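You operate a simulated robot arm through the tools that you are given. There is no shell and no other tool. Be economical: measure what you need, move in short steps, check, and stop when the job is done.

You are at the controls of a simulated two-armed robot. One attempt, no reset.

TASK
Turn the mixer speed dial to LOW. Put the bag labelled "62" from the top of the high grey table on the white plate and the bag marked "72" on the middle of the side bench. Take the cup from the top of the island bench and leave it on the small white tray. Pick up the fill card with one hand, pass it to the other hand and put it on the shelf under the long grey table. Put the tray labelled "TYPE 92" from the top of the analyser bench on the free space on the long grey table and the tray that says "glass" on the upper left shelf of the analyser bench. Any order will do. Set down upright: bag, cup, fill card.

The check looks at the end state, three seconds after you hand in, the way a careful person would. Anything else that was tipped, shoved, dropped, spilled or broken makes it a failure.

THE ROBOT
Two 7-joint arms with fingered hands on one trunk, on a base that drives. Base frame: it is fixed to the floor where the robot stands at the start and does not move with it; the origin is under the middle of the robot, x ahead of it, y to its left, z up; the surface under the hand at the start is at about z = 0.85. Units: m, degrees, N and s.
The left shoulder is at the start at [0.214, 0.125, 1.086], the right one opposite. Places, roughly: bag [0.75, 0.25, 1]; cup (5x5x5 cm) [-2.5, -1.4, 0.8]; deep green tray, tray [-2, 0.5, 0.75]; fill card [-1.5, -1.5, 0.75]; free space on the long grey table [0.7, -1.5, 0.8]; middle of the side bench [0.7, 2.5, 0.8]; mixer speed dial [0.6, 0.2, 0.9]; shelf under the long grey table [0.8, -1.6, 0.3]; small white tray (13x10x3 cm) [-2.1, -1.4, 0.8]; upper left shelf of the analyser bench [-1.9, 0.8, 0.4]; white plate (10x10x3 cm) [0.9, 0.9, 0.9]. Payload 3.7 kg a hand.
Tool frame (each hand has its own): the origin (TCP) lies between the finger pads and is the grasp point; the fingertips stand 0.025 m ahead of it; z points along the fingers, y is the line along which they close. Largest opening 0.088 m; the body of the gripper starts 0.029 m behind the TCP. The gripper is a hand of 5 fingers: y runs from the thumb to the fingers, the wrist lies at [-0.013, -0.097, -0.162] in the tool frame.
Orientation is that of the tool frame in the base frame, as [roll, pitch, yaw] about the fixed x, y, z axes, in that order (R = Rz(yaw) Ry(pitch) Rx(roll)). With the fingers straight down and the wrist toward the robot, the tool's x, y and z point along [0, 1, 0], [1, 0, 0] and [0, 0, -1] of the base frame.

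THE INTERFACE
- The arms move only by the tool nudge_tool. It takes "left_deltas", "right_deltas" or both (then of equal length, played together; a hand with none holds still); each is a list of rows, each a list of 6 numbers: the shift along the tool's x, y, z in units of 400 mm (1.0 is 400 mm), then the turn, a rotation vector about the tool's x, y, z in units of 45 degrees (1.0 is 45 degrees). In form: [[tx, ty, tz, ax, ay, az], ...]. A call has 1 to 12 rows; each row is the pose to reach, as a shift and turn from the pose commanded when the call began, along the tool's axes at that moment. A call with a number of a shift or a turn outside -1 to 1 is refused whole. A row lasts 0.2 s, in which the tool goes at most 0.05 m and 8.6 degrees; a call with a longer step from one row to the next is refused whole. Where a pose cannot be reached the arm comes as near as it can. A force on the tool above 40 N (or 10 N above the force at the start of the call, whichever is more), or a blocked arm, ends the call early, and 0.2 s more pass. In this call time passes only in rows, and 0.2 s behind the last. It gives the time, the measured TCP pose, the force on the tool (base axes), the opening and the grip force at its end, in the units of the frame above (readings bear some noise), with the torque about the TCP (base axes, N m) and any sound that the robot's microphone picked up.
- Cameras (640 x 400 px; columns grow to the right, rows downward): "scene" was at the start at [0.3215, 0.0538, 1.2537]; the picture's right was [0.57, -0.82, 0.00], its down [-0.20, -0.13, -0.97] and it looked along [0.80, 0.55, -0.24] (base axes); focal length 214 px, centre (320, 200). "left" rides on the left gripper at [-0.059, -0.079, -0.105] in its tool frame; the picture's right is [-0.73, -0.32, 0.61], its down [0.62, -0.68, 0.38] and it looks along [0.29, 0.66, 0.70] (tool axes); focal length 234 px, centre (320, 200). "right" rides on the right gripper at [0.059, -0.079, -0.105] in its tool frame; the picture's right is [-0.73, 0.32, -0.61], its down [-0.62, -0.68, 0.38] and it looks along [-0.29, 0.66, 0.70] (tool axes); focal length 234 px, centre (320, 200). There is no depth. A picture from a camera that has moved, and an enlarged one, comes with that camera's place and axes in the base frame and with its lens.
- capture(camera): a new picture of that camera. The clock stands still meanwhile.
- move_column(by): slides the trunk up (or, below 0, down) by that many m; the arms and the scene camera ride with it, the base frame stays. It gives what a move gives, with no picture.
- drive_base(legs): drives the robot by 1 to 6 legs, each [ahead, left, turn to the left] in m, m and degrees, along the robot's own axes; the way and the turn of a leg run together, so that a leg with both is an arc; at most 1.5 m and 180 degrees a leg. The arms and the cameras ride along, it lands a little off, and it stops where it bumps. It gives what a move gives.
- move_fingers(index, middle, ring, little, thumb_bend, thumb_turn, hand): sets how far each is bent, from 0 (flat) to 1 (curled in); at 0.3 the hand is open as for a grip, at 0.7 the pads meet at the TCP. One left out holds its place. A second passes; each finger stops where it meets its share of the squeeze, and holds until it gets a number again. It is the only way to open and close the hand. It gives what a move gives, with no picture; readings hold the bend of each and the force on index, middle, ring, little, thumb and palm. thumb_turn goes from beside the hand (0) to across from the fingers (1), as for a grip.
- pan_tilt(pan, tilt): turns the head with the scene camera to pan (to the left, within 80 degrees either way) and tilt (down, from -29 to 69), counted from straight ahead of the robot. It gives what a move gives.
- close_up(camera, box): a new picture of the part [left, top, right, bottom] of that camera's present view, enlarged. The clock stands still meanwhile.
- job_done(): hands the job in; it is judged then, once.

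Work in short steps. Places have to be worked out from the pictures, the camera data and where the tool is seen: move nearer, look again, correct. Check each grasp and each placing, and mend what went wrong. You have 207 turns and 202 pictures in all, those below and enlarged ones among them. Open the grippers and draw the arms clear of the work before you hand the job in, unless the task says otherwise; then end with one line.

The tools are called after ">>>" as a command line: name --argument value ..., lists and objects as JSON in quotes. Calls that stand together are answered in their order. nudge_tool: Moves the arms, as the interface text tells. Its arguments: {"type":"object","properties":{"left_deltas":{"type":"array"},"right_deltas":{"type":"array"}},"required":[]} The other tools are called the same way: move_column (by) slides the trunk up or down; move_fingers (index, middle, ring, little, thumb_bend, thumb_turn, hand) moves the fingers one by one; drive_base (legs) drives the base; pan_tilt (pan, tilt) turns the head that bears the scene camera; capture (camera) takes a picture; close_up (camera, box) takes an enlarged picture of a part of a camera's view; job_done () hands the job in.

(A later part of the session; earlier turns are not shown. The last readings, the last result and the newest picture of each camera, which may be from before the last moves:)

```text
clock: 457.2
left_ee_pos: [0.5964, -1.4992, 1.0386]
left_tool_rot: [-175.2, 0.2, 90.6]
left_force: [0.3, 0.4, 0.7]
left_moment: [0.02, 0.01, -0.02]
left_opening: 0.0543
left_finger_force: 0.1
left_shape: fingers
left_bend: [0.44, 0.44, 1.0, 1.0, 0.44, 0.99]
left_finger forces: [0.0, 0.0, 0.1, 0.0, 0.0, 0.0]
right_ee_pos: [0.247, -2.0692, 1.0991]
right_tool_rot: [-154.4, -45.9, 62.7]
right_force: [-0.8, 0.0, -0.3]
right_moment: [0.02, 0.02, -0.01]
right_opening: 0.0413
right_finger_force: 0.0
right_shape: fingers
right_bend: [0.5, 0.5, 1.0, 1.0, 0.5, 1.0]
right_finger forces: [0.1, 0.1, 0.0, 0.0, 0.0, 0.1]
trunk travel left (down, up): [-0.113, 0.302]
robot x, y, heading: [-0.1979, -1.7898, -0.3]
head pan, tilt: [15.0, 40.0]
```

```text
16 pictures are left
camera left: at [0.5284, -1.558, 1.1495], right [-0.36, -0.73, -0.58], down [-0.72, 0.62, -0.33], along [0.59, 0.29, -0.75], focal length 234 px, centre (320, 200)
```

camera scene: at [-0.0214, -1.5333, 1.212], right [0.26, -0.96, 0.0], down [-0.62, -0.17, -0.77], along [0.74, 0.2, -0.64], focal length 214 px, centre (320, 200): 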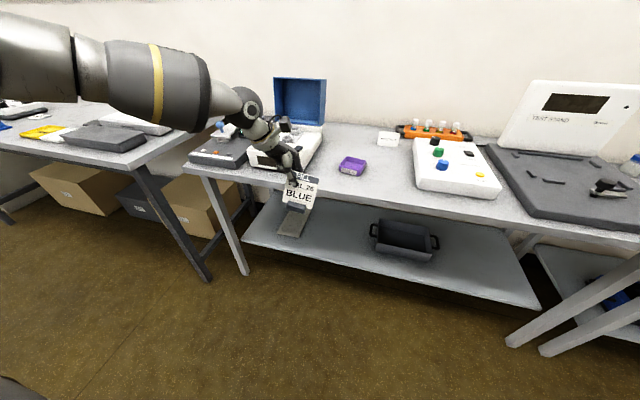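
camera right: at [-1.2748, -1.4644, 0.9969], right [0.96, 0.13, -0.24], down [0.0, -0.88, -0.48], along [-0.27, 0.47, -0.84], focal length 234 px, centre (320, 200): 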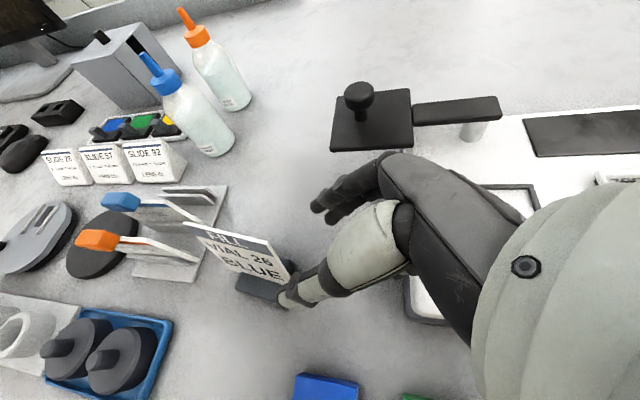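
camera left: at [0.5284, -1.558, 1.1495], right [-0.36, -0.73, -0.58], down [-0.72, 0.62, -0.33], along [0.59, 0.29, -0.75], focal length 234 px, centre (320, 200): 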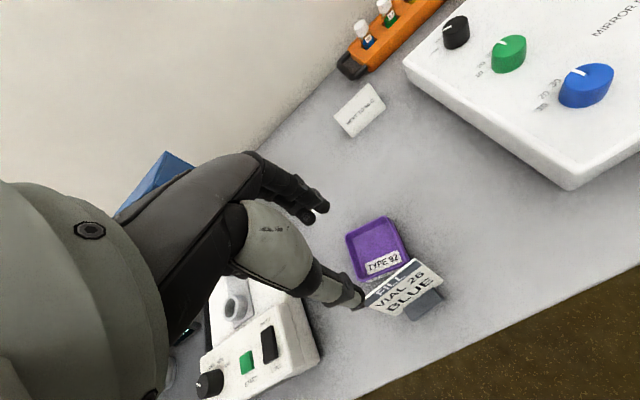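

The card's top centre is (0.588, −1.489). I descend to z≈0.873 straddling its top edge.

>>> nudge_tool --left_deltas '[[0.005, 0.003, 0.09, 0, 0, 0], [0.005, 0.005, 0.18, 0, 0, 0], [0.005, 0.007, 0.26, 0, 0, 0], [0.005, 0.008, 0.34, 0, 0, 0], [0.005, 0.0095, 0.412, 0, 0, 0]]'

>>> close_up --camera "scene" --box '[200, 110, 360, 230]'

```text
clock: 458.4
left_ee_pos: [0.5874, -1.4989, 0.8801]
left_tool_rot: [-175.9, 0.2, 90.5]
left_force: [3.7, 1.3, 14.2]
left_moment: [0.32, 0.06, -0.09]
left_opening: 0.0539
left_finger_force: 7.4
left_shape: fingers
left_bend: [0.44, 0.44, 1.0, 1.0, 0.44, 0.99]
left_finger forces: [0.0, 0.1, 15.8, 0.0, 0.1, 0.0]
right_ee_pos: [0.2458, -2.0697, 1.1003]
right_tool_rot: [-154.6, -45.9, 62.8]
right_force: [0.5, 0.0, 0.1]
right_moment: [0.02, -0.02, 0.0]
right_opening: 0.041
right_finger_force: 0.1
right_shape: fingers
right_bend: [0.5, 0.5, 1.0, 1.0, 0.5, 1.0]
right_finger forces: [0.1, 0.1, 0.0, 0.1, 0.0, 0.1]
trunk travel left (down, up): [-0.113, 0.302]
robot x, y, heading: [-0.199, -1.7925, -0.1]
head pan, tilt: [15.0, 40.0]
```

```text
3.33 times, centred on (280, 170) of scene
camera zoom: at [0.1276, -1.7703, 1.2134], right [0.25, -0.97, 0.0], down [-0.62, -0.16, -0.77], along [0.74, 0.2, -0.64], focal length 715 px, centre (453, 300)
```

zoom: 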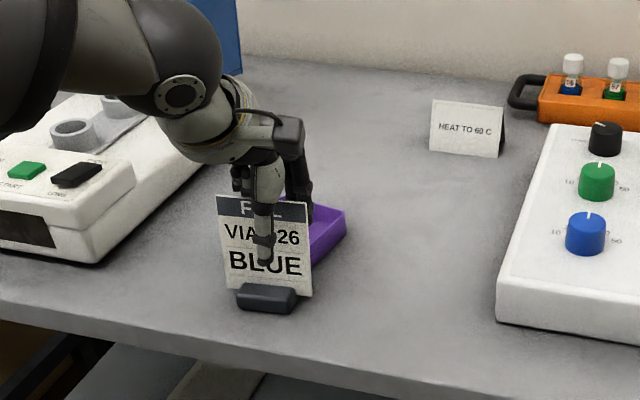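

The curled ring finger is pressing on the card's top edge. I raise 2 cm, flatten ring and little, and come down again.

>>> nudge_tool --left_deltas '[[0, 0, -0.025, 0, 0, 0], [0, 0, -0.05, 0, 0, 0]]'

>>> move_fingers --hand "left" --ring 0.0 --little 0.0

>>> nudge_tool --left_deltas '[[0, 0, 0.03, 0, 0, 0], [0, 0, 0.055, 0, 0, 0]]'

>>> move_fingers --hand "left" --index 0.74 --middle 0.74 --thumb_bend 0.79

>>> close_up --camera "scene" --box '[220, 130, 348, 220]'

```text
clock: 459.0
left_ee_pos: [0.5869, -1.4983, 0.8933]
left_tool_rot: [-175.0, 0.2, 90.6]
left_force: [-1.1, 0.6, 1.2]
left_moment: [0.03, 0.01, -0.02]
left_opening: 0.0543
left_finger_force: 0.2
left_shape: fingers
left_bend: [0.44, 0.44, 1.0, 1.0, 0.44, 0.99]
left_finger forces: [0.1, 0.0, 0.0, 0.0, 0.1, 0.0]
right_ee_pos: [0.2471, -2.0696, 1.0987]
right_tool_rot: [-154.4, -45.8, 62.7]
right_force: [-0.4, -0.2, -0.1]
right_moment: [-0.02, 0.01, 0.02]
right_opening: 0.0411
right_finger_force: 0.0
right_shape: fingers
right_bend: [0.5, 0.5, 1.0, 1.0, 0.5, 1.0]
right_finger forces: [0.0, 0.0, 0.1, 0.1, 0.1, 0.1]
trunk travel left (down, up): [-0.113, 0.302]
robot x, y, heading: [-0.1944, -1.791, -0.3]
head pan, tilt: [15.0, 40.0]
```

```text
clock: 460.0
left_ee_pos: [0.588, -1.4956, 0.8926]
left_tool_rot: [-174.9, 0.2, 90.6]
left_force: [0.2, -0.4, -0.4]
left_moment: [-0.04, 0.01, 0.04]
left_opening: 0.0548
left_finger_force: 0.0
left_shape: fingers
left_bend: [0.44, 0.44, 0.0, 0.0, 0.44, 0.99]
left_finger forces: [0.0, 0.1, 0.0, 0.1, 0.0, 0.0]
right_ee_pos: [0.248, -2.0685, 1.0983]
right_tool_rot: [-154.1, -45.8, 62.3]
right_force: [0.2, -0.5, -0.8]
right_moment: [-0.03, -0.01, -0.01]
right_opening: 0.0411
right_finger_force: 0.0
right_shape: fingers
right_bend: [0.5, 0.5, 1.0, 1.0, 0.5, 1.0]
right_finger forces: [0.0, 0.0, 0.1, 0.1, 0.0, 0.1]
trunk travel left (down, up): [-0.113, 0.302]
robot x, y, heading: [-0.1987, -1.7887, 0.1]
head pan, tilt: [15.0, 40.0]
```

```text
clock: 460.6
left_ee_pos: [0.5859, -1.496, 0.8726]
left_tool_rot: [-175.1, 0.2, 90.6]
left_force: [0.2, 0.1, -0.1]
left_moment: [-0.01, 0.02, 0.0]
left_opening: 0.0546
left_finger_force: 0.0
left_shape: fingers
left_bend: [0.44, 0.44, 0.0, 0.0, 0.44, 0.99]
left_finger forces: [0.1, 0.1, 0.0, 0.0, 0.1, 0.0]
right_ee_pos: [0.2473, -2.07, 1.098]
right_tool_rot: [-154.5, -45.8, 62.7]
right_force: [0.1, -0.7, 0.2]
right_moment: [-0.02, -0.03, -0.01]
right_opening: 0.041
right_finger_force: 0.0
right_shape: fingers
right_bend: [0.5, 0.5, 1.0, 1.0, 0.5, 1.0]
right_finger forces: [0.0, 0.0, 0.0, 0.0, 0.1, 0.0]
trunk travel left (down, up): [-0.113, 0.302]
robot x, y, heading: [-0.1969, -1.7899, -0.2]
head pan, tilt: [15.0, 40.0]
```

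```text
clock: 461.6
left_ee_pos: [0.587, -1.4983, 0.8725]
left_tool_rot: [-175.2, 0.2, 90.7]
left_force: [-0.7, 0.4, 0.2]
left_moment: [0.0, -0.03, 0.01]
left_opening: 0.0
left_finger_force: 0.1
left_shape: fingers
left_bend: [0.73, 0.74, 0.0, 0.0, 0.74, 1.0]
left_finger forces: [0.1, 0.1, 0.1, 0.1, 0.0, 0.1]
right_ee_pos: [0.2467, -2.069, 1.1]
right_tool_rot: [-154.4, -45.8, 62.8]
right_force: [-0.3, -0.6, -0.2]
right_moment: [-0.01, 0.0, 0.02]
right_opening: 0.041
right_finger_force: 0.1
right_shape: fingers
right_bend: [0.5, 0.5, 1.0, 1.0, 0.5, 1.0]
right_finger forces: [0.0, 0.0, 0.1, 0.0, 0.0, 0.0]
trunk travel left (down, up): [-0.113, 0.302]
robot x, y, heading: [-0.1995, -1.7933, -0.2]
head pan, tilt: [15.0, 40.0]
```

```text
4.44 times, centred on (284, 175) of scene
camera zoom: at [0.1298, -1.7696, 1.2121], right [0.25, -0.97, 0.0], down [-0.62, -0.16, -0.77], along [0.74, 0.2, -0.64], focal length 953 px, centre (480, 311)
```

zoom: 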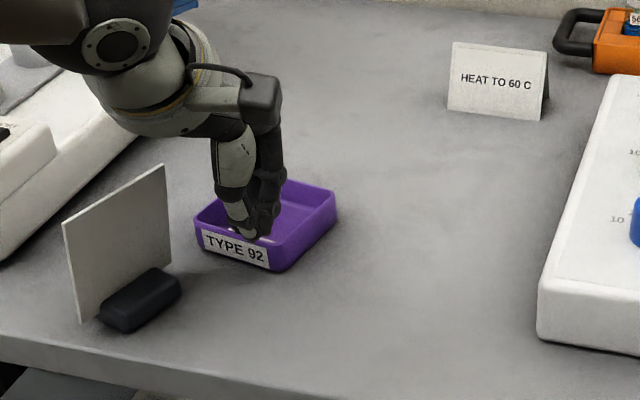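

The card was swivelled by the uncurling finger and moved left, but it still stands upright (back toward me). I raise the hand clear, open it, and look with the left camera.

>>> nudge_tool --left_deltas '[[0, 0, -0.08, 0, 0, 0], [0, 0, -0.18, 0, 0, 0], [0, 0, -0.28, 0, 0, 0], [0, -0.1, -0.35, 0, 0, 0], [0.05, -0.2, -0.4, 0, 0, 0]]'

>>> move_fingers --hand "left" --index 0.44 --middle 0.44 --thumb_bend 0.44

>>> capture --camera "left"

```text
clock: 462.8
left_ee_pos: [0.5203, -1.4781, 1.0389]
left_tool_rot: [-175.2, 0.3, 90.5]
left_force: [0.3, -0.1, 0.4]
left_moment: [0.0, -0.04, 0.0]
left_opening: 0.0
left_finger_force: 0.0
left_shape: fingers
left_bend: [0.73, 0.74, 0.0, 0.0, 0.74, 1.0]
left_finger forces: [0.0, 0.0, 0.0, 0.0, 0.0, 0.1]
right_ee_pos: [0.2472, -2.0687, 1.099]
right_tool_rot: [-154.6, -45.9, 62.8]
right_force: [-0.1, 0.5, 0.7]
right_moment: [-0.03, 0.03, -0.01]
right_opening: 0.0411
right_finger_force: 0.0
right_shape: fingers
right_bend: [0.5, 0.5, 1.0, 1.0, 0.5, 1.0]
right_finger forces: [0.0, 0.1, 0.0, 0.0, 0.1, 0.0]
trunk travel left (down, up): [-0.113, 0.302]
robot x, y, heading: [-0.1991, -1.7888, -0.2]
head pan, tilt: [15.0, 40.0]
```

```text
clock: 463.8
left_ee_pos: [0.5213, -1.4784, 1.038]
left_tool_rot: [-175.1, 0.3, 90.6]
left_force: [0.2, -0.5, -0.1]
left_moment: [-0.05, 0.0, -0.01]
left_opening: 0.0544
left_finger_force: 0.0
left_shape: fingers
left_bend: [0.44, 0.44, 0.0, 0.0, 0.44, 0.99]
left_finger forces: [0.1, 0.0, 0.1, 0.0, 0.0, 0.0]
right_ee_pos: [0.2472, -2.0697, 1.0983]
right_tool_rot: [-154.4, -45.8, 62.6]
right_force: [1.1, -1.0, 0.3]
right_moment: [0.03, 0.0, 0.02]
right_opening: 0.0412
right_finger_force: 0.2
right_shape: fingers
right_bend: [0.5, 0.5, 1.0, 1.0, 0.5, 1.0]
right_finger forces: [0.1, 0.0, 0.1, 0.0, 0.0, 0.0]
trunk travel left (down, up): [-0.113, 0.302]
robot x, y, heading: [-0.1981, -1.7877, -0.5]
head pan, tilt: [15.0, 40.0]
```

```text
13 pictures are left
camera left: at [0.4534, -1.5376, 1.1479], right [-0.36, -0.73, -0.58], down [-0.72, 0.62, -0.33], along [0.59, 0.29, -0.75], focal length 234 px, centre (320, 200)
```

left: 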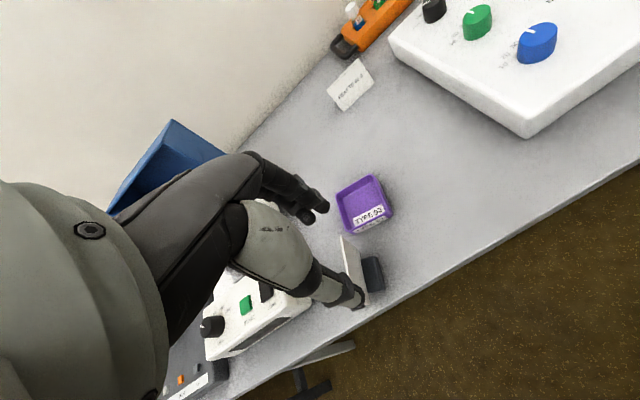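

Card: centre (0.553, −1.423), its plane turned about −24° from x. To grasp it comfortably I turn the base +25° while shifting, then rotate the hand a further 40°.

>>> drive_base --legs '[[0.18, -0.175, 25]]'

>>> nudge_tool --left_deltas '[[0, 0, 0, 0, 0, -0.18], [0, 0, 0, 0, 0, -0.36], [0, 0, 0, 0, 0, -0.54], [0, 0, 0, 0, 0, -0.72], [0, 0, 0, 0, 0, -0.88]]'

>>> capture --camera "left"

```text
clock: 465.9
left_ee_pos: [0.5342, -1.3387, 1.0377]
left_tool_rot: [-175.3, 0.2, 115.3]
left_force: [0.3, -0.5, -0.1]
left_moment: [0.04, 0.01, 0.01]
left_opening: 0.054
left_finger_force: 0.1
left_shape: fingers
left_bend: [0.44, 0.44, 0.0, 0.0, 0.44, 0.99]
left_finger forces: [0.0, 0.0, 0.1, 0.0, 0.1, 0.0]
right_ee_pos: [0.5326, -1.9894, 1.0983]
right_tool_rot: [-154.5, -45.8, 87.4]
right_force: [-0.3, -0.2, -0.1]
right_moment: [-0.01, -0.01, 0.01]
right_opening: 0.0412
right_finger_force: 0.3
right_shape: fingers
right_bend: [0.5, 0.5, 1.0, 1.0, 0.5, 1.0]
right_finger forces: [0.0, 0.1, 0.0, 0.0, 0.1, 0.1]
trunk travel left (down, up): [-0.113, 0.302]
robot x, y, heading: [0.0115, -1.9198, 24.4]
head pan, tilt: [15.0, 40.0]
```

```text
clock: 467.1
left_ee_pos: [0.5357, -1.3381, 1.0374]
left_tool_rot: [-176.2, -2.8, 154.9]
left_force: [0.0, 0.5, 0.4]
left_moment: [-0.02, -0.01, 0.0]
left_opening: 0.0539
left_finger_force: 0.1
left_shape: fingers
left_bend: [0.44, 0.44, 0.0, 0.0, 0.44, 0.99]
left_finger forces: [0.1, 0.1, 0.0, 0.0, 0.1, 0.1]
right_ee_pos: [0.5325, -1.9895, 1.0988]
right_tool_rot: [-154.4, -45.9, 87.2]
right_force: [-0.6, 0.3, 0.7]
right_moment: [0.01, 0.01, -0.01]
right_opening: 0.0411
right_finger_force: 0.1
right_shape: fingers
right_bend: [0.5, 0.5, 1.0, 1.0, 0.5, 1.0]
right_finger forces: [0.0, 0.0, 0.0, 0.0, 0.1, 0.0]
trunk travel left (down, up): [-0.113, 0.302]
robot x, y, heading: [0.0114, -1.9256, 24.6]
head pan, tilt: [15.0, 40.0]
```

```text
12 pictures are left
camera left: at [0.5637, -1.4305, 1.1436], right [0.48, -0.62, -0.62], down [-0.88, -0.37, -0.31], along [-0.04, 0.69, -0.72], focal length 234 px, centre (320, 200)
```

left: 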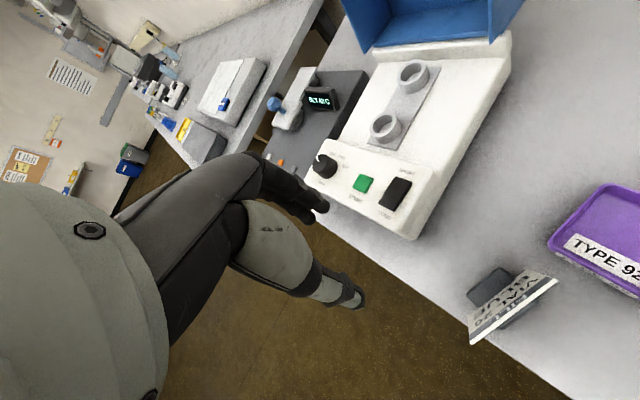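

The card: top edge centre (0.550, −1.4295), base centre (0.560, −1.405), i.e. leaning toward the thumb side — good for this hand. I move above it, adjust yaw +7° and tilt fingers-forward ~16°.

>>> nudge_tool --left_deltas '[[-0.05, -0.05, 0.04, 0, 0, -0.08], [-0.1, -0.1, 0.09, 0, 0, -0.16], [-0.14, -0.14, 0.14, 0, 0, -0.16], [-0.166, -0.173, 0.18, 0, 0, -0.16]]'

>>> nudge_tool --left_deltas '[[0, 0, 0, -0.18, 0, 0], [0, 0, 0, -0.36, 0, 0]]'

>>> capture --camera "left"

```text
clock: 468.1
left_ee_pos: [0.5617, -1.4326, 0.9678]
left_tool_rot: [-176.6, -3.3, 162.0]
left_force: [-0.5, 0.4, 0.0]
left_moment: [-0.01, -0.03, 0.01]
left_opening: 0.0543
left_finger_force: 0.1
left_shape: fingers
left_bend: [0.44, 0.44, 0.0, 0.0, 0.44, 0.99]
left_finger forces: [0.0, 0.1, 0.1, 0.0, 0.0, 0.0]
right_ee_pos: [0.5323, -1.9879, 1.0977]
right_tool_rot: [-154.3, -45.8, 87.2]
right_force: [-0.1, -0.8, -0.1]
right_moment: [0.0, 0.02, 0.02]
right_opening: 0.0411
right_finger_force: 0.1
right_shape: fingers
right_bend: [0.5, 0.5, 1.0, 1.0, 0.5, 1.0]
right_finger forces: [0.1, 0.0, 0.0, 0.0, 0.0, 0.1]
trunk travel left (down, up): [-0.113, 0.302]
robot x, y, heading: [0.0116, -1.9207, 24.7]
head pan, tilt: [15.0, 40.0]
```

```text
clock: 468.7
left_ee_pos: [0.5592, -1.4315, 0.9671]
left_tool_rot: [167.2, -3.3, 161.8]
left_force: [0.6, 0.4, 0.1]
left_moment: [-0.02, 0.01, 0.02]
left_opening: 0.0547
left_finger_force: 0.1
left_shape: fingers
left_bend: [0.44, 0.44, 0.0, 0.0, 0.44, 0.99]
left_finger forces: [0.0, 0.1, 0.0, 0.0, 0.0, 0.1]
right_ee_pos: [0.5333, -1.9898, 1.0979]
right_tool_rot: [-154.4, -45.8, 87.3]
right_force: [-0.4, -0.5, 0.4]
right_moment: [0.02, -0.01, -0.01]
right_opening: 0.0413
right_finger_force: 0.0
right_shape: fingers
right_bend: [0.5, 0.5, 1.0, 1.0, 0.5, 1.0]
right_finger forces: [0.0, 0.1, 0.1, 0.0, 0.0, 0.1]
trunk travel left (down, up): [-0.113, 0.302]
robot x, y, heading: [0.0147, -1.9211, 24.7]
head pan, tilt: [15.0, 40.0]
```

```text
11 pictures are left
camera left: at [0.5905, -1.5464, 1.0481], right [0.6, -0.38, -0.7], down [-0.8, -0.35, -0.49], along [-0.06, 0.86, -0.51], focal length 234 px, centre (320, 200)
```

left: 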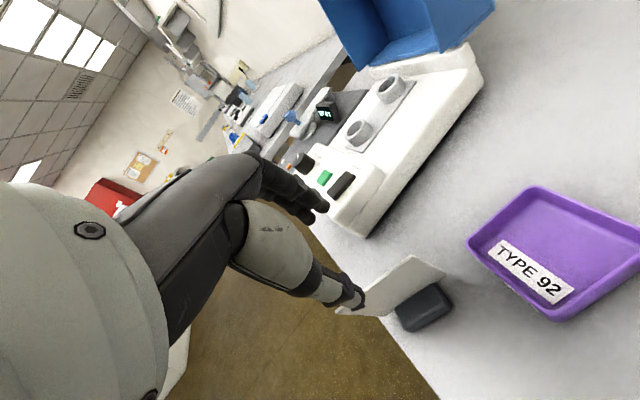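

Consistent: the card's top centre is (0.550, −1.426). I descend along the card's plane to straddle it and close.

>>> nudge_tool --left_deltas '[[-0.01, -0.035, 0.03, 0, 0, 0], [-0.01, -0.035, 0.1, 0, 0, 0], [-0.01, -0.035, 0.17, 0, 0, 0], [-0.01, -0.035, 0.232, 0, 0, 0]]'

>>> capture --camera "left"

```text
clock: 469.7
left_ee_pos: [0.5616, -1.4253, 0.8711]
left_tool_rot: [167.2, -3.3, 161.9]
left_force: [-0.9, 0.1, -0.4]
left_moment: [0.0, -0.04, -0.03]
left_opening: 0.054
left_finger_force: 0.1
left_shape: fingers
left_bend: [0.44, 0.44, 0.0, 0.0, 0.44, 0.99]
left_finger forces: [0.0, 0.1, 0.0, 0.0, 0.0, 0.0]
right_ee_pos: [0.532, -1.9892, 1.0982]
right_tool_rot: [-154.4, -45.8, 87.4]
right_force: [-0.2, -0.2, -0.7]
right_moment: [0.0, 0.02, 0.03]
right_opening: 0.0413
right_finger_force: 0.1
right_shape: fingers
right_bend: [0.5, 0.5, 1.0, 1.0, 0.5, 1.0]
right_finger forces: [0.0, 0.1, 0.1, 0.0, 0.1, 0.1]
trunk travel left (down, up): [-0.113, 0.302]
robot x, y, heading: [0.0113, -1.9211, 24.4]
head pan, tilt: [15.0, 40.0]
```

```text
10 pictures are left
camera left: at [0.5917, -1.5399, 0.9519], right [0.6, -0.38, -0.7], down [-0.8, -0.35, -0.49], along [-0.06, 0.85, -0.52], focal length 234 px, centre (320, 200)
```

left: 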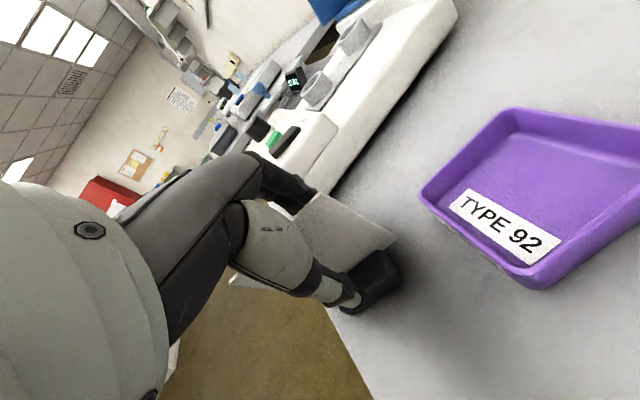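

The thumb is on the near side and the fingers behind the card. I close.

>>> move_fingers --hand "left" --index 0.74 --middle 0.74 --thumb_bend 0.79

```text
clock: 470.7
left_ee_pos: [0.5606, -1.4255, 0.8713]
left_tool_rot: [167.3, -3.4, 161.9]
left_force: [-0.2, 1.3, 0.7]
left_moment: [-0.01, -0.02, -0.03]
left_opening: 0.0001
left_finger_force: 8.8
left_shape: fingers
left_bend: [0.73, 0.73, 0.0, 0.0, 0.71, 1.0]
left_finger forces: [5.3, 3.1, 0.1, 0.1, 8.7, 0.0]
right_ee_pos: [0.5317, -1.9886, 1.0986]
right_tool_rot: [-154.4, -45.9, 87.3]
right_force: [0.5, -0.3, -0.2]
right_moment: [0.04, 0.0, -0.01]
right_opening: 0.041
right_finger_force: 0.0
right_shape: fingers
right_bend: [0.5, 0.5, 1.0, 1.0, 0.5, 1.0]
right_finger forces: [0.1, 0.0, 0.0, 0.0, 0.0, 0.0]
trunk travel left (down, up): [-0.113, 0.302]
robot x, y, heading: [0.012, -1.9194, 24.4]
head pan, tilt: [15.0, 40.0]
```

Gripped at 8.7 N with both fingers. I lift 15 cm and drive back off the table, straightening the heading.

>>> nudge_tool --left_deltas '[[0.0022, 0.008, -0.036, 0, 0, 0], [0.0065, 0.025, -0.11, 0, 0, 0], [0.0115, 0.044, -0.195, 0, 0, 0], [0.0166, 0.064, -0.28, 0, 0, 0], [0.0216, 0.083, -0.365, 0, 0, 0]]'

>>> drive_base --legs '[[-0.4, 0.0, 0], [0, 0.2, -24.4]]'

>>> nudge_tool --left_deltas '[[0, 0, 0, 0, 0, 0.18], [0, 0, 0, 0, 0, 0.36], [0, 0, 0, 0, 0, 0.54], [0, 0, 0, 0, 0, 0.72], [0, 0, 0, 0, 0, 0.9], [0, 0, 0, 0, 0, 1.0]]'

>>> capture --camera "scene"

```text
clock: 471.9
left_ee_pos: [0.5629, -1.4239, 1.0248]
left_tool_rot: [167.2, -3.3, 161.9]
left_force: [-0.8, -0.7, -1.6]
left_moment: [-0.02, -0.04, -0.01]
left_opening: 0.0
left_finger_force: 8.4
left_shape: fingers
left_bend: [0.73, 0.73, 0.0, 0.0, 0.71, 1.0]
left_finger forces: [5.3, 3.1, 0.1, 0.0, 8.5, 0.1]
right_ee_pos: [0.5311, -1.9892, 1.0989]
right_tool_rot: [-154.6, -45.9, 87.4]
right_force: [0.2, -0.3, -0.1]
right_moment: [0.02, -0.01, 0.03]
right_opening: 0.0412
right_finger_force: 0.0
right_shape: fingers
right_bend: [0.5, 0.5, 1.0, 1.0, 0.5, 1.0]
right_finger forces: [0.0, 0.0, 0.0, 0.1, 0.0, 0.1]
trunk travel left (down, up): [-0.113, 0.302]
robot x, y, heading: [0.01, -1.9225, 24.7]
head pan, tilt: [15.0, 40.0]
```

```text
clock: 476.3
left_ee_pos: [0.3272, -1.6698, 1.0229]
left_tool_rot: [167.3, -3.3, 137.2]
left_force: [-0.8, 0.4, -0.3]
left_moment: [-0.04, -0.04, -0.02]
left_opening: 0.0001
left_finger_force: 8.5
left_shape: fingers
left_bend: [0.73, 0.73, 0.0, 0.0, 0.71, 1.0]
left_finger forces: [5.3, 3.1, 0.1, 0.0, 8.5, 0.0]
right_ee_pos: [0.061, -2.1699, 1.098]
right_tool_rot: [-154.3, -45.9, 62.6]
right_force: [0.0, -0.1, -0.3]
right_moment: [0.01, -0.02, 0.03]
right_opening: 0.0411
right_finger_force: 0.1
right_shape: fingers
right_bend: [0.5, 0.5, 1.0, 1.0, 0.5, 1.0]
right_finger forces: [0.0, 0.0, 0.0, 0.0, 0.0, 0.0]
trunk travel left (down, up): [-0.113, 0.302]
robot x, y, heading: [-0.3838, -1.8908, -0.5]
head pan, tilt: [15.0, 40.0]
```

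```text
clock: 477.7
left_ee_pos: [0.327, -1.6711, 1.0225]
left_tool_rot: [173.3, -11.4, 92.5]
left_force: [0.0, -0.8, -1.2]
left_moment: [0.0, -0.02, -0.02]
left_opening: 0.0002
left_finger_force: 8.4
left_shape: fingers
left_bend: [0.73, 0.73, 0.0, 0.0, 0.71, 1.0]
left_finger forces: [5.4, 2.9, 0.0, 0.0, 8.5, 0.0]
right_ee_pos: [0.0615, -2.1708, 1.0985]
right_tool_rot: [-154.4, -45.8, 62.7]
right_force: [-0.3, -0.9, -0.4]
right_moment: [-0.02, -0.01, 0.04]
right_opening: 0.0409
right_finger_force: 0.0
right_shape: fingers
right_bend: [0.5, 0.5, 1.0, 1.0, 0.5, 1.0]
right_finger forces: [0.0, 0.0, 0.1, 0.0, 0.0, 0.1]
trunk travel left (down, up): [-0.113, 0.302]
robot x, y, heading: [-0.3843, -1.8916, -0.2]
head pan, tilt: [15.0, 40.0]
```

```text
9 pictures are left
camera scene: at [-0.056, -1.871, 1.2121], right [0.26, -0.97, 0.0], down [-0.62, -0.16, -0.77], along [0.74, 0.2, -0.64], focal length 214 px, centre (320, 200)
```

scene: 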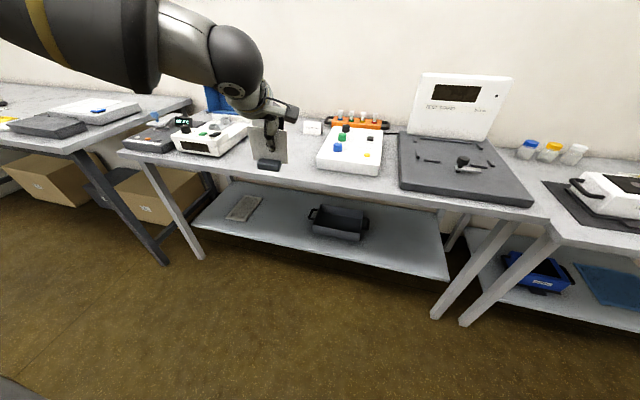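

The card is held; rotating about the tilted tool axis tipped it ~10°, so I correct the attitude (to roll 167, pitch −3) while moving the hand to its own side.

>>> nudge_tool --left_deltas '[[0.08, 0.03, 0.02, -0.034, -0.045, -0.008], [0.16, 0.06, 0.04, -0.068, -0.09, -0.016], [0.23, 0.085, 0.056, -0.102, -0.134, -0.023], [0.29, 0.105, 0.071, -0.136, -0.178, -0.031]]'

>>> move_column --by -0.11

```text
clock: 478.7
left_ee_pos: [0.3651, -1.5498, 1.0226]
left_tool_rot: [167.2, -3.2, 92.6]
left_force: [-0.5, 0.2, -0.9]
left_moment: [0.0, 0.02, 0.01]
left_opening: 0.0001
left_finger_force: 8.5
left_shape: fingers
left_bend: [0.73, 0.73, 0.0, 0.0, 0.71, 1.0]
left_finger forces: [5.3, 3.0, 0.0, 0.0, 8.6, 0.0]
right_ee_pos: [0.0613, -2.1702, 1.0985]
right_tool_rot: [-154.4, -45.9, 62.6]
right_force: [-0.7, 0.6, 0.2]
right_moment: [-0.01, 0.0, 0.02]
right_opening: 0.041
right_finger_force: 0.0
right_shape: fingers
right_bend: [0.5, 0.5, 1.0, 1.0, 0.5, 1.0]
right_finger forces: [0.0, 0.0, 0.1, 0.1, 0.1, 0.0]
trunk travel left (down, up): [-0.113, 0.302]
robot x, y, heading: [-0.3826, -1.8923, 0.3]
head pan, tilt: [15.0, 40.0]
```

```text
clock: 480.2
left_ee_pos: [0.3655, -1.5486, 0.9142]
left_tool_rot: [167.1, -3.2, 92.6]
left_force: [-0.9, 0.1, -0.4]
left_moment: [-0.02, 0.03, 0.02]
left_opening: 0.0002
left_finger_force: 7.9
left_shape: fingers
left_bend: [0.73, 0.73, 0.0, 0.0, 0.72, 1.0]
left_finger forces: [5.2, 2.9, 0.1, 0.0, 8.5, 0.0]
right_ee_pos: [0.0614, -2.171, 0.9893]
right_tool_rot: [-154.6, -45.9, 62.7]
right_force: [-0.5, -0.9, 0.2]
right_moment: [-0.03, -0.02, 0.03]
right_opening: 0.0412
right_finger_force: 0.0
right_shape: fingers
right_bend: [0.5, 0.5, 1.0, 1.0, 0.5, 1.0]
right_finger forces: [0.0, 0.1, 0.0, 0.0, 0.1, 0.0]
trunk travel left (down, up): [-0.003, 0.412]
robot x, y, heading: [-0.3836, -1.8889, -0.4]
head pan, tilt: [15.0, 40.0]
```

Level again. I back off 6 cm and shift left so the hand is at y≈−1.43, then lower it in front of the table.

>>> drive_base --legs '[[-0.06, 0.12, 0.4]]'

>>> nudge_tool --left_deltas '[[-0.006, -0.0247, 0.108, 0, 0, 0], [-0.0124, -0.0495, 0.216, 0, 0, 0], [-0.0187, -0.0742, 0.324, 0, 0, 0], [-0.0249, -0.0989, 0.432, 0, 0, 0], [-0.0311, -0.1237, 0.54, 0, 0, 0], [-0.0373, -0.1484, 0.649, 0, 0, 0], [-0.0436, -0.1731, 0.757, 0, 0, 0], [-0.0498, -0.1979, 0.865, 0, 0, 0], [-0.056, -0.2226, 0.973, 0, 0, 0]]'

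>>> nudge_tool --left_deltas '[[-0.005, -0.02, 0.09, 0, 0, 0], [-0.0095, -0.037, 0.162, 0, 0, 0]]'

```text
clock: 481.9
left_ee_pos: [0.3055, -1.4237, 0.9133]
left_tool_rot: [167.2, -3.2, 92.9]
left_force: [0.2, 0.1, -0.5]
left_moment: [0.05, 0.01, 0.02]
left_opening: 0.0
left_finger_force: 8.1
left_shape: fingers
left_bend: [0.73, 0.73, 0.0, 0.0, 0.72, 1.0]
left_finger forces: [5.4, 2.8, 0.0, 0.0, 8.5, 0.1]
right_ee_pos: [0.0042, -2.0481, 0.9883]
right_tool_rot: [-154.2, -45.8, 62.8]
right_force: [-0.5, 0.5, -0.6]
right_moment: [0.02, 0.0, 0.0]
right_opening: 0.041
right_finger_force: 0.1
right_shape: fingers
right_bend: [0.5, 0.5, 1.0, 1.0, 0.5, 1.0]
right_finger forces: [0.0, 0.0, 0.1, 0.1, 0.1, 0.0]
trunk travel left (down, up): [-0.003, 0.412]
robot x, y, heading: [-0.4398, -1.7694, 0.3]
head pan, tilt: [15.0, 40.0]
```

```text
clock: 483.9
left_ee_pos: [0.3054, -1.4238, 0.511]
left_tool_rot: [167.3, -3.1, 92.9]
left_force: [-0.3, -0.4, -0.8]
left_moment: [0.0, -0.01, 0.02]
left_opening: 0.0
left_finger_force: 8.3
left_shape: fingers
left_bend: [0.73, 0.73, 0.0, 0.0, 0.72, 1.0]
left_finger forces: [5.3, 2.7, 0.0, 0.0, 7.9, 0.0]
right_ee_pos: [0.0053, -2.0483, 0.9887]
right_tool_rot: [-154.4, -45.9, 63.0]
right_force: [0.6, -0.2, 0.8]
right_moment: [0.01, 0.0, 0.05]
right_opening: 0.0408
right_finger_force: 0.2
right_shape: fingers
right_bend: [0.5, 0.5, 1.0, 1.0, 0.5, 1.0]
right_finger forces: [0.0, 0.1, 0.0, 0.0, 0.1, 0.0]
trunk travel left (down, up): [-0.003, 0.412]
robot x, y, heading: [-0.446, -1.7741, 0.2]
head pan, tilt: [15.0, 40.0]
```

```text
clock: 484.5
left_ee_pos: [0.3053, -1.4258, 0.4435]
left_tool_rot: [167.2, -3.3, 93.0]
left_force: [0.4, 0.1, -1.0]
left_moment: [-0.01, 0.02, 0.01]
left_opening: 0.0
left_finger_force: 7.4
left_shape: fingers
left_bend: [0.73, 0.73, 0.0, 0.0, 0.72, 1.0]
left_finger forces: [5.2, 2.7, 0.0, 0.0, 8.0, 0.0]
right_ee_pos: [0.0042, -2.0474, 0.988]
right_tool_rot: [-154.5, -45.9, 63.0]
right_force: [0.1, -0.2, 0.3]
right_moment: [0.0, -0.02, -0.01]
right_opening: 0.0414
right_finger_force: 0.0
right_shape: fingers
right_bend: [0.5, 0.5, 1.0, 1.0, 0.5, 1.0]
right_finger forces: [0.0, 0.0, 0.0, 0.0, 0.0, 0.1]
trunk travel left (down, up): [-0.003, 0.412]
robot x, y, heading: [-0.4439, -1.7724, 0.2]
head pan, tilt: [15.0, 40.0]
```

Reach is comfortable now. I lower to z≈0.41 (base ≈3 cm above shelf level) and drive ahead 0.33 m.

>>> nudge_tool --left_deltas '[[-0.0025, -0.01, 0.042, 0, 0, 0], [-0.005, -0.019, 0.082, 0, 0, 0]]'

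>>> drive_base --legs '[[0.24, 0, -0.2]]'

>>> capture --camera "left"

```text
clock: 485.1
left_ee_pos: [0.3025, -1.4259, 0.4114]
left_tool_rot: [167.1, -3.3, 92.9]
left_force: [-0.1, 1.1, -1.6]
left_moment: [0.01, 0.01, 0.01]
left_opening: 0.0
left_finger_force: 8.0
left_shape: fingers
left_bend: [0.73, 0.73, 0.0, 0.0, 0.72, 1.0]
left_finger forces: [5.2, 2.6, 0.1, 0.0, 8.1, 0.0]
right_ee_pos: [0.0043, -2.0466, 0.988]
right_tool_rot: [-154.4, -45.8, 63.0]
right_force: [-0.2, 0.3, 0.0]
right_moment: [-0.02, -0.01, 0.02]
right_opening: 0.0411
right_finger_force: 0.0
right_shape: fingers
right_bend: [0.5, 0.5, 1.0, 1.0, 0.5, 1.0]
right_finger forces: [0.0, 0.1, 0.0, 0.0, 0.1, 0.0]
trunk travel left (down, up): [-0.003, 0.412]
robot x, y, heading: [-0.4406, -1.7726, -0.1]
head pan, tilt: [15.0, 40.0]
```

```text
clock: 486.9
left_ee_pos: [0.5432, -1.4248, 0.4121]
left_tool_rot: [167.2, -3.2, 92.8]
left_force: [-0.2, -0.2, -1.1]
left_moment: [-0.05, -0.01, 0.01]
left_opening: 0.0001
left_finger_force: 8.0
left_shape: fingers
left_bend: [0.73, 0.73, 0.0, 0.0, 0.72, 1.0]
left_finger forces: [5.2, 2.5, 0.0, 0.1, 8.2, 0.0]
right_ee_pos: [0.2434, -2.0462, 0.9874]
right_tool_rot: [-154.3, -45.8, 63.0]
right_force: [0.6, 0.5, 0.1]
right_moment: [0.04, 0.01, -0.01]
right_opening: 0.0413
right_finger_force: 0.0
right_shape: fingers
right_bend: [0.5, 0.5, 1.0, 1.0, 0.5, 1.0]
right_finger forces: [0.0, 0.0, 0.1, 0.1, 0.0, 0.1]
trunk travel left (down, up): [-0.003, 0.412]
robot x, y, heading: [-0.2014, -1.7752, 0.0]
head pan, tilt: [15.0, 40.0]
```

```text
8 pictures are left
camera left: at [0.4466, -1.4926, 0.4923], right [-0.14, -0.7, -0.7], down [-0.61, 0.62, -0.49], along [0.78, 0.36, -0.52], focal length 234 px, centre (320, 200)
```

left: 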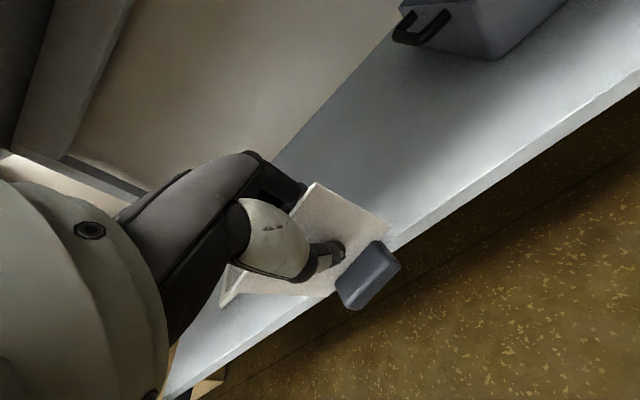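

The base block is above shelf level and just before its edge (x 0.588). I drive ahead another 10 cm.

>>> drive_base --legs '[[0.1, 0, 0]]'

>>> capture --camera "left"

```text
clock: 488.0
left_ee_pos: [0.6417, -1.4231, 0.4108]
left_tool_rot: [167.2, -3.2, 93.0]
left_force: [0.9, -0.2, -1.0]
left_moment: [0.02, 0.01, -0.03]
left_opening: 0.0001
left_finger_force: 8.3
left_shape: fingers
left_bend: [0.73, 0.73, 0.0, 0.0, 0.72, 1.0]
left_finger forces: [5.3, 2.5, 0.1, 0.0, 8.0, 0.1]
right_ee_pos: [0.3459, -2.0453, 0.9881]
right_tool_rot: [-154.5, -45.9, 63.0]
right_force: [0.6, -0.2, -0.4]
right_moment: [0.02, 0.02, 0.0]
right_opening: 0.0409
right_finger_force: 0.0
right_shape: fingers
right_bend: [0.5, 0.5, 1.0, 1.0, 0.5, 1.0]
right_finger forces: [0.0, 0.0, 0.0, 0.1, 0.0, 0.0]
trunk travel left (down, up): [-0.003, 0.412]
robot x, y, heading: [-0.099, -1.7724, 0.2]
head pan, tilt: [15.0, 40.0]
```

```text
7 pictures are left
camera left: at [0.5468, -1.491, 0.4922], right [-0.14, -0.7, -0.7], down [-0.61, 0.62, -0.49], along [0.78, 0.36, -0.52], focal length 234 px, centre (320, 200)
```

left: 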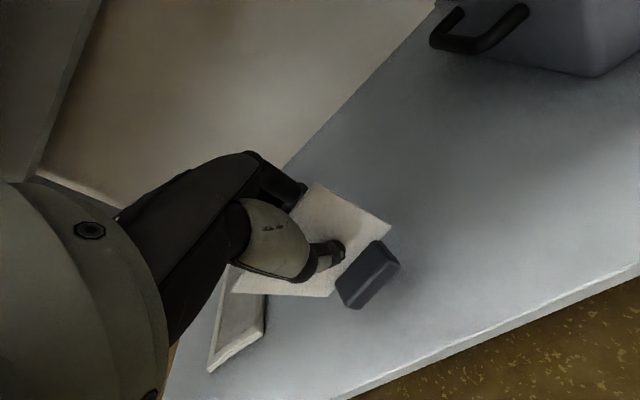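

The card is well over the shelf with nothing nearby. I lower it slowly until contact.

>>> nudge_tool --left_deltas '[[-0.0014, -0.0055, 0.024, 0, 0, 0], [-0.0028, -0.011, 0.0487, 0, 0, 0], [-0.0037, -0.0145, 0.063, 0, 0, 0]]'

>>> nudge_tool --left_deltas '[[-0.0008, -0.0033, 0.0146, 0, 0, 0], [-0.0014, -0.0055, 0.0243, 0, 0, 0]]'

```text
clock: 488.8
left_ee_pos: [0.6421, -1.4214, 0.3861]
left_tool_rot: [167.1, -3.3, 93.1]
left_force: [0.1, -0.2, -1.0]
left_moment: [0.0, -0.01, 0.07]
left_opening: 0.0
left_finger_force: 8.3
left_shape: fingers
left_bend: [0.73, 0.73, 0.0, 0.0, 0.72, 1.0]
left_finger forces: [5.2, 2.7, 0.0, 0.1, 8.1, 0.0]
right_ee_pos: [0.3445, -2.0448, 0.9875]
right_tool_rot: [-154.5, -45.8, 63.2]
right_force: [0.3, 0.2, -0.3]
right_moment: [-0.01, 0.01, 0.01]
right_opening: 0.0412
right_finger_force: 0.0
right_shape: fingers
right_bend: [0.5, 0.5, 1.0, 1.0, 0.5, 1.0]
right_finger forces: [0.0, 0.0, 0.1, 0.0, 0.0, 0.0]
trunk travel left (down, up): [-0.003, 0.412]
robot x, y, heading: [-0.1002, -1.7731, 0.1]
head pan, tilt: [15.0, 40.0]
```

```text
clock: 489.4
left_ee_pos: [0.6409, -1.4208, 0.3824]
left_tool_rot: [167.2, -3.2, 93.0]
left_force: [0.1, 0.2, -1.2]
left_moment: [-0.03, 0.04, 0.01]
left_opening: 0.0002
left_finger_force: 8.2
left_shape: fingers
left_bend: [0.73, 0.73, 0.0, 0.0, 0.72, 1.0]
left_finger forces: [5.3, 2.6, 0.0, 0.0, 8.1, 0.0]
left hand out of reach, approached as far as the arm can: row 2
right_ee_pos: [0.3441, -2.0454, 0.9879]
right_tool_rot: [-154.5, -45.9, 63.2]
right_force: [0.6, 1.0, -0.3]
right_moment: [-0.03, -0.02, 0.0]
right_opening: 0.041
right_finger_force: 0.1
right_shape: fingers
right_bend: [0.5, 0.5, 1.0, 1.0, 0.5, 1.0]
right_finger forces: [0.0, 0.0, 0.0, 0.1, 0.0, 0.0]
trunk travel left (down, up): [-0.003, 0.412]
robot x, y, heading: [-0.1037, -1.7701, 0.1]
head pan, tilt: [15.0, 40.0]
```

Just at the reach limit, a few mm above. I drive 4 cm closer and continue down.

>>> drive_base --legs '[[0.04, 0, 0]]'

>>> nudge_tool --left_deltas '[[-0.001, -0.02, 0.012, 0, 0, 0], [-0.0014, -0.035, 0.02, 0, 0, 0], [-0.0018, -0.045, 0.028, 0, 0, 0]]'

```text
clock: 490.4
left_ee_pos: [0.6597, -1.419, 0.3787]
left_tool_rot: [168.0, -3.7, 93.2]
left_force: [0.7, 0.3, -0.2]
left_moment: [-0.03, 0.0, -0.01]
left_opening: 0.0002
left_finger_force: 8.2
left_shape: fingers
left_bend: [0.73, 0.73, 0.0, 0.0, 0.72, 1.0]
left_finger forces: [5.6, 2.6, 0.0, 0.0, 8.3, 0.1]
right_ee_pos: [0.3734, -2.0458, 0.9905]
right_tool_rot: [-154.9, -46.1, 63.6]
right_force: [-0.7, -0.2, 0.4]
right_moment: [-0.01, 0.01, -0.01]
right_opening: 0.0407
right_finger_force: 0.1
right_shape: fingers
right_bend: [0.5, 0.5, 1.0, 1.0, 0.5, 1.0]
right_finger forces: [0.1, 0.0, 0.0, 0.1, 0.0, 0.1]
trunk travel left (down, up): [-0.003, 0.412]
robot x, y, heading: [-0.0698, -1.771, 0.2]
head pan, tilt: [15.0, 40.0]
stopped in leg 1: the robot was blocked; the commanded pose is now the measured one
```

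```text
clock: 491.2
left_ee_pos: [0.6424, -1.4166, 0.3795]
left_tool_rot: [167.9, -3.5, 93.2]
left_force: [-0.1, -0.4, -0.5]
left_moment: [0.01, -0.02, -0.02]
left_opening: 0.0
left_finger_force: 7.8
left_shape: fingers
left_bend: [0.73, 0.73, 0.0, 0.0, 0.72, 1.0]
left_finger forces: [5.5, 2.5, 0.1, 0.0, 8.3, 0.1]
left hand out of reach, approached as far as the arm can: row 1, 2, 3
right_ee_pos: [0.3733, -2.0464, 0.9915]
right_tool_rot: [-154.9, -46.2, 63.6]
right_force: [1.0, 0.4, -0.4]
right_moment: [0.03, 0.0, -0.02]
right_opening: 0.0412
right_finger_force: 0.1
right_shape: fingers
right_bend: [0.5, 0.5, 1.0, 1.0, 0.5, 1.0]
right_finger forces: [0.1, 0.0, 0.1, 0.0, 0.0, 0.1]
trunk travel left (down, up): [-0.003, 0.412]
robot x, y, heading: [-0.0648, -1.7726, 0.3]
head pan, tilt: [15.0, 40.0]
```

The elbow touched the table, so I back off 1.5 cm; untilting the hand ~5° should free the last millimetres downward.

>>> drive_base --legs '[[-0.02, 0, 0]]'

>>> nudge_tool --left_deltas '[[0, 0.01, 0.005, 0.06, 0, 0], [0, 0.02, 0.015, 0.12, 0, 0], [-0.001, 0.02, 0.03, 0.12, 0, 0], [-0.002, 0.018, 0.042, 0.12, 0, 0]]'

>>> capture --camera "left"

```text
clock: 492.0
left_ee_pos: [0.6246, -1.4195, 0.3713]
left_tool_rot: [168.5, -3.4, 93.1]
left_force: [-0.1, -0.6, -1.8]
left_moment: [-0.02, 0.02, -0.04]
left_opening: 0.0
left_finger_force: 9.1
left_shape: fingers
left_bend: [0.73, 0.73, 0.0, 0.0, 0.73, 1.0]
left_finger forces: [5.3, 3.1, 0.1, 0.0, 8.7, 0.0]
right_ee_pos: [0.3608, -2.0455, 0.9889]
right_tool_rot: [-154.4, -45.8, 63.3]
right_force: [0.3, -0.3, 0.4]
right_moment: [0.0, -0.03, -0.01]
right_opening: 0.0412
right_finger_force: 0.1
right_shape: fingers
right_bend: [0.5, 0.5, 1.0, 1.0, 0.5, 1.0]
right_finger forces: [0.0, 0.0, 0.0, 0.1, 0.0, 0.1]
trunk travel left (down, up): [-0.003, 0.412]
robot x, y, heading: [-0.0876, -1.7685, 0.3]
head pan, tilt: [15.0, 40.0]
```

```text
clock: 493.0
left_ee_pos: [0.6351, -1.4177, 0.3665]
left_tool_rot: [173.7, -3.5, 93.1]
left_force: [-0.1, 1.1, 12.3]
left_moment: [0.0, -0.04, 0.04]
left_opening: 0.0
left_finger_force: 11.9
left_shape: fingers
left_bend: [0.73, 0.74, 0.0, 0.0, 0.73, 1.0]
left_finger forces: [7.6, 5.0, 0.0, 0.0, 10.1, 0.1]
left hand out of reach, approached as far as the arm can: row 3, 4
right_ee_pos: [0.3594, -2.0457, 0.9892]
right_tool_rot: [-154.5, -45.9, 63.3]
right_force: [-0.4, -0.7, 0.4]
right_moment: [0.02, 0.0, 0.02]
right_opening: 0.0411
right_finger_force: 0.0
right_shape: fingers
right_bend: [0.5, 0.5, 1.0, 1.0, 0.5, 1.0]
right_finger forces: [0.0, 0.1, 0.0, 0.0, 0.0, 0.0]
trunk travel left (down, up): [-0.003, 0.412]
robot x, y, heading: [-0.0847, -1.771, 0.3]
head pan, tilt: [15.0, 40.0]
```

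```text
6 pictures are left
camera left: at [0.5492, -1.4863, 0.459], right [-0.22, -0.7, -0.68], down [-0.67, 0.61, -0.42], along [0.71, 0.37, -0.6], focal length 234 px, centre (320, 200)
```

left: 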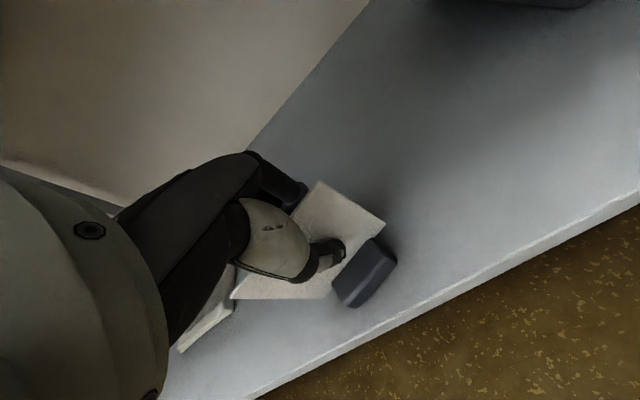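

Contact confirmed (12 N), base inside the edge. I relax slightly, open the fingers moderately, and withdraw upward along the card.

>>> nudge_tool --left_deltas '[[0, 0, -0.006, 0, 0, 0]]'

>>> move_fingers --hand "left" --index 0.56 --middle 0.56 --thumb_bend 0.54

>>> nudge_tool --left_deltas '[[0, -0.008, -0.04, 0, 0, 0], [0, -0.015, -0.08, 0, 0, 0], [0, -0.022, -0.12, 0, 0, 0], [0, -0.03, -0.16, 0, 0, 0], [0, -0.035, -0.2, 0, 0, 0]]'

>>> capture --camera "left"

```text
clock: 493.4
left_ee_pos: [0.6325, -1.4181, 0.3686]
left_tool_rot: [174.0, -3.5, 93.1]
left_force: [1.2, -0.4, 4.8]
left_moment: [0.03, -0.07, 0.0]
left_opening: 0.0003
left_finger_force: 9.8
left_shape: fingers
left_bend: [0.73, 0.73, 0.0, 0.0, 0.73, 1.0]
left_finger forces: [7.2, 4.2, 0.1, 0.1, 8.4, 0.1]
right_ee_pos: [0.3598, -2.0452, 0.9882]
right_tool_rot: [-154.5, -45.8, 63.3]
right_force: [0.1, -0.3, -0.1]
right_moment: [-0.03, 0.01, 0.03]
right_opening: 0.0409
right_finger_force: 0.1
right_shape: fingers
right_bend: [0.5, 0.5, 1.0, 1.0, 0.5, 1.0]
right_finger forces: [0.0, 0.0, 0.1, 0.0, 0.0, 0.1]
trunk travel left (down, up): [-0.003, 0.412]
robot x, y, heading: [-0.0885, -1.7695, 0.1]
head pan, tilt: [15.0, 40.0]
```

```text
clock: 494.4
left_ee_pos: [0.6327, -1.4173, 0.3686]
left_tool_rot: [173.9, -3.4, 93.0]
left_force: [-0.7, 0.1, -0.5]
left_moment: [0.02, 0.0, 0.0]
left_opening: 0.0301
left_finger_force: 0.1
left_shape: fingers
left_bend: [0.56, 0.56, 0.0, 0.0, 0.54, 1.0]
left_finger forces: [0.0, 0.0, 0.0, 0.0, 0.0, 0.0]
right_ee_pos: [0.3589, -2.0447, 0.9891]
right_tool_rot: [-154.4, -45.9, 63.3]
right_force: [-0.5, -0.3, 0.1]
right_moment: [0.0, 0.02, 0.0]
right_opening: 0.0409
right_finger_force: 0.1
right_shape: fingers
right_bend: [0.5, 0.5, 1.0, 1.0, 0.5, 1.0]
right_finger forces: [0.0, 0.1, 0.0, 0.0, 0.0, 0.0]
trunk travel left (down, up): [-0.003, 0.412]
robot x, y, heading: [-0.0849, -1.7708, 0.3]
head pan, tilt: [15.0, 40.0]
```

```text
clock: 495.6
left_ee_pos: [0.612, -1.423, 0.4486]
left_tool_rot: [173.9, -3.5, 93.1]
left_force: [0.1, 0.4, -0.6]
left_moment: [0.02, 0.02, 0.0]
left_opening: 0.0301
left_finger_force: 0.1
left_shape: fingers
left_bend: [0.56, 0.56, 0.0, 0.0, 0.54, 1.0]
left_finger forces: [0.1, 0.1, 0.1, 0.0, 0.0, 0.1]
right_ee_pos: [0.3589, -2.0444, 0.9884]
right_tool_rot: [-154.5, -45.8, 63.4]
right_force: [-0.1, 0.2, 0.0]
right_moment: [0.0, -0.04, -0.01]
right_opening: 0.0409
right_finger_force: 0.2
right_shape: fingers
right_bend: [0.5, 0.5, 1.0, 1.0, 0.5, 1.0]
right_finger forces: [0.1, 0.0, 0.0, 0.1, 0.0, 0.0]
trunk travel left (down, up): [-0.003, 0.412]
robot x, y, heading: [-0.0896, -1.7726, 0.4]
head pan, tilt: [15.0, 40.0]
```

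```text
5 pictures are left
camera left: at [0.5263, -1.4929, 0.5385], right [-0.22, -0.7, -0.68], down [-0.67, 0.61, -0.42], along [0.71, 0.37, -0.6], focal length 234 px, centre (320, 200)
```

left: 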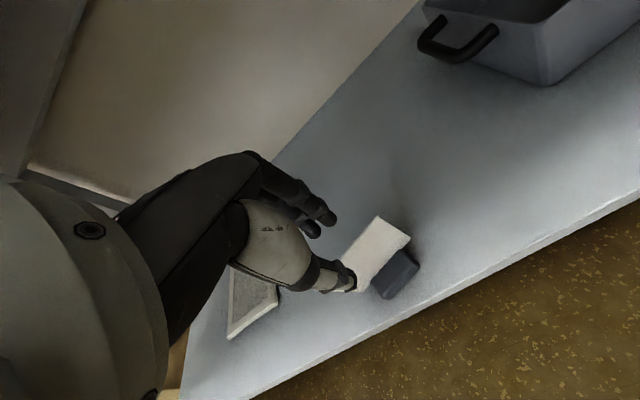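

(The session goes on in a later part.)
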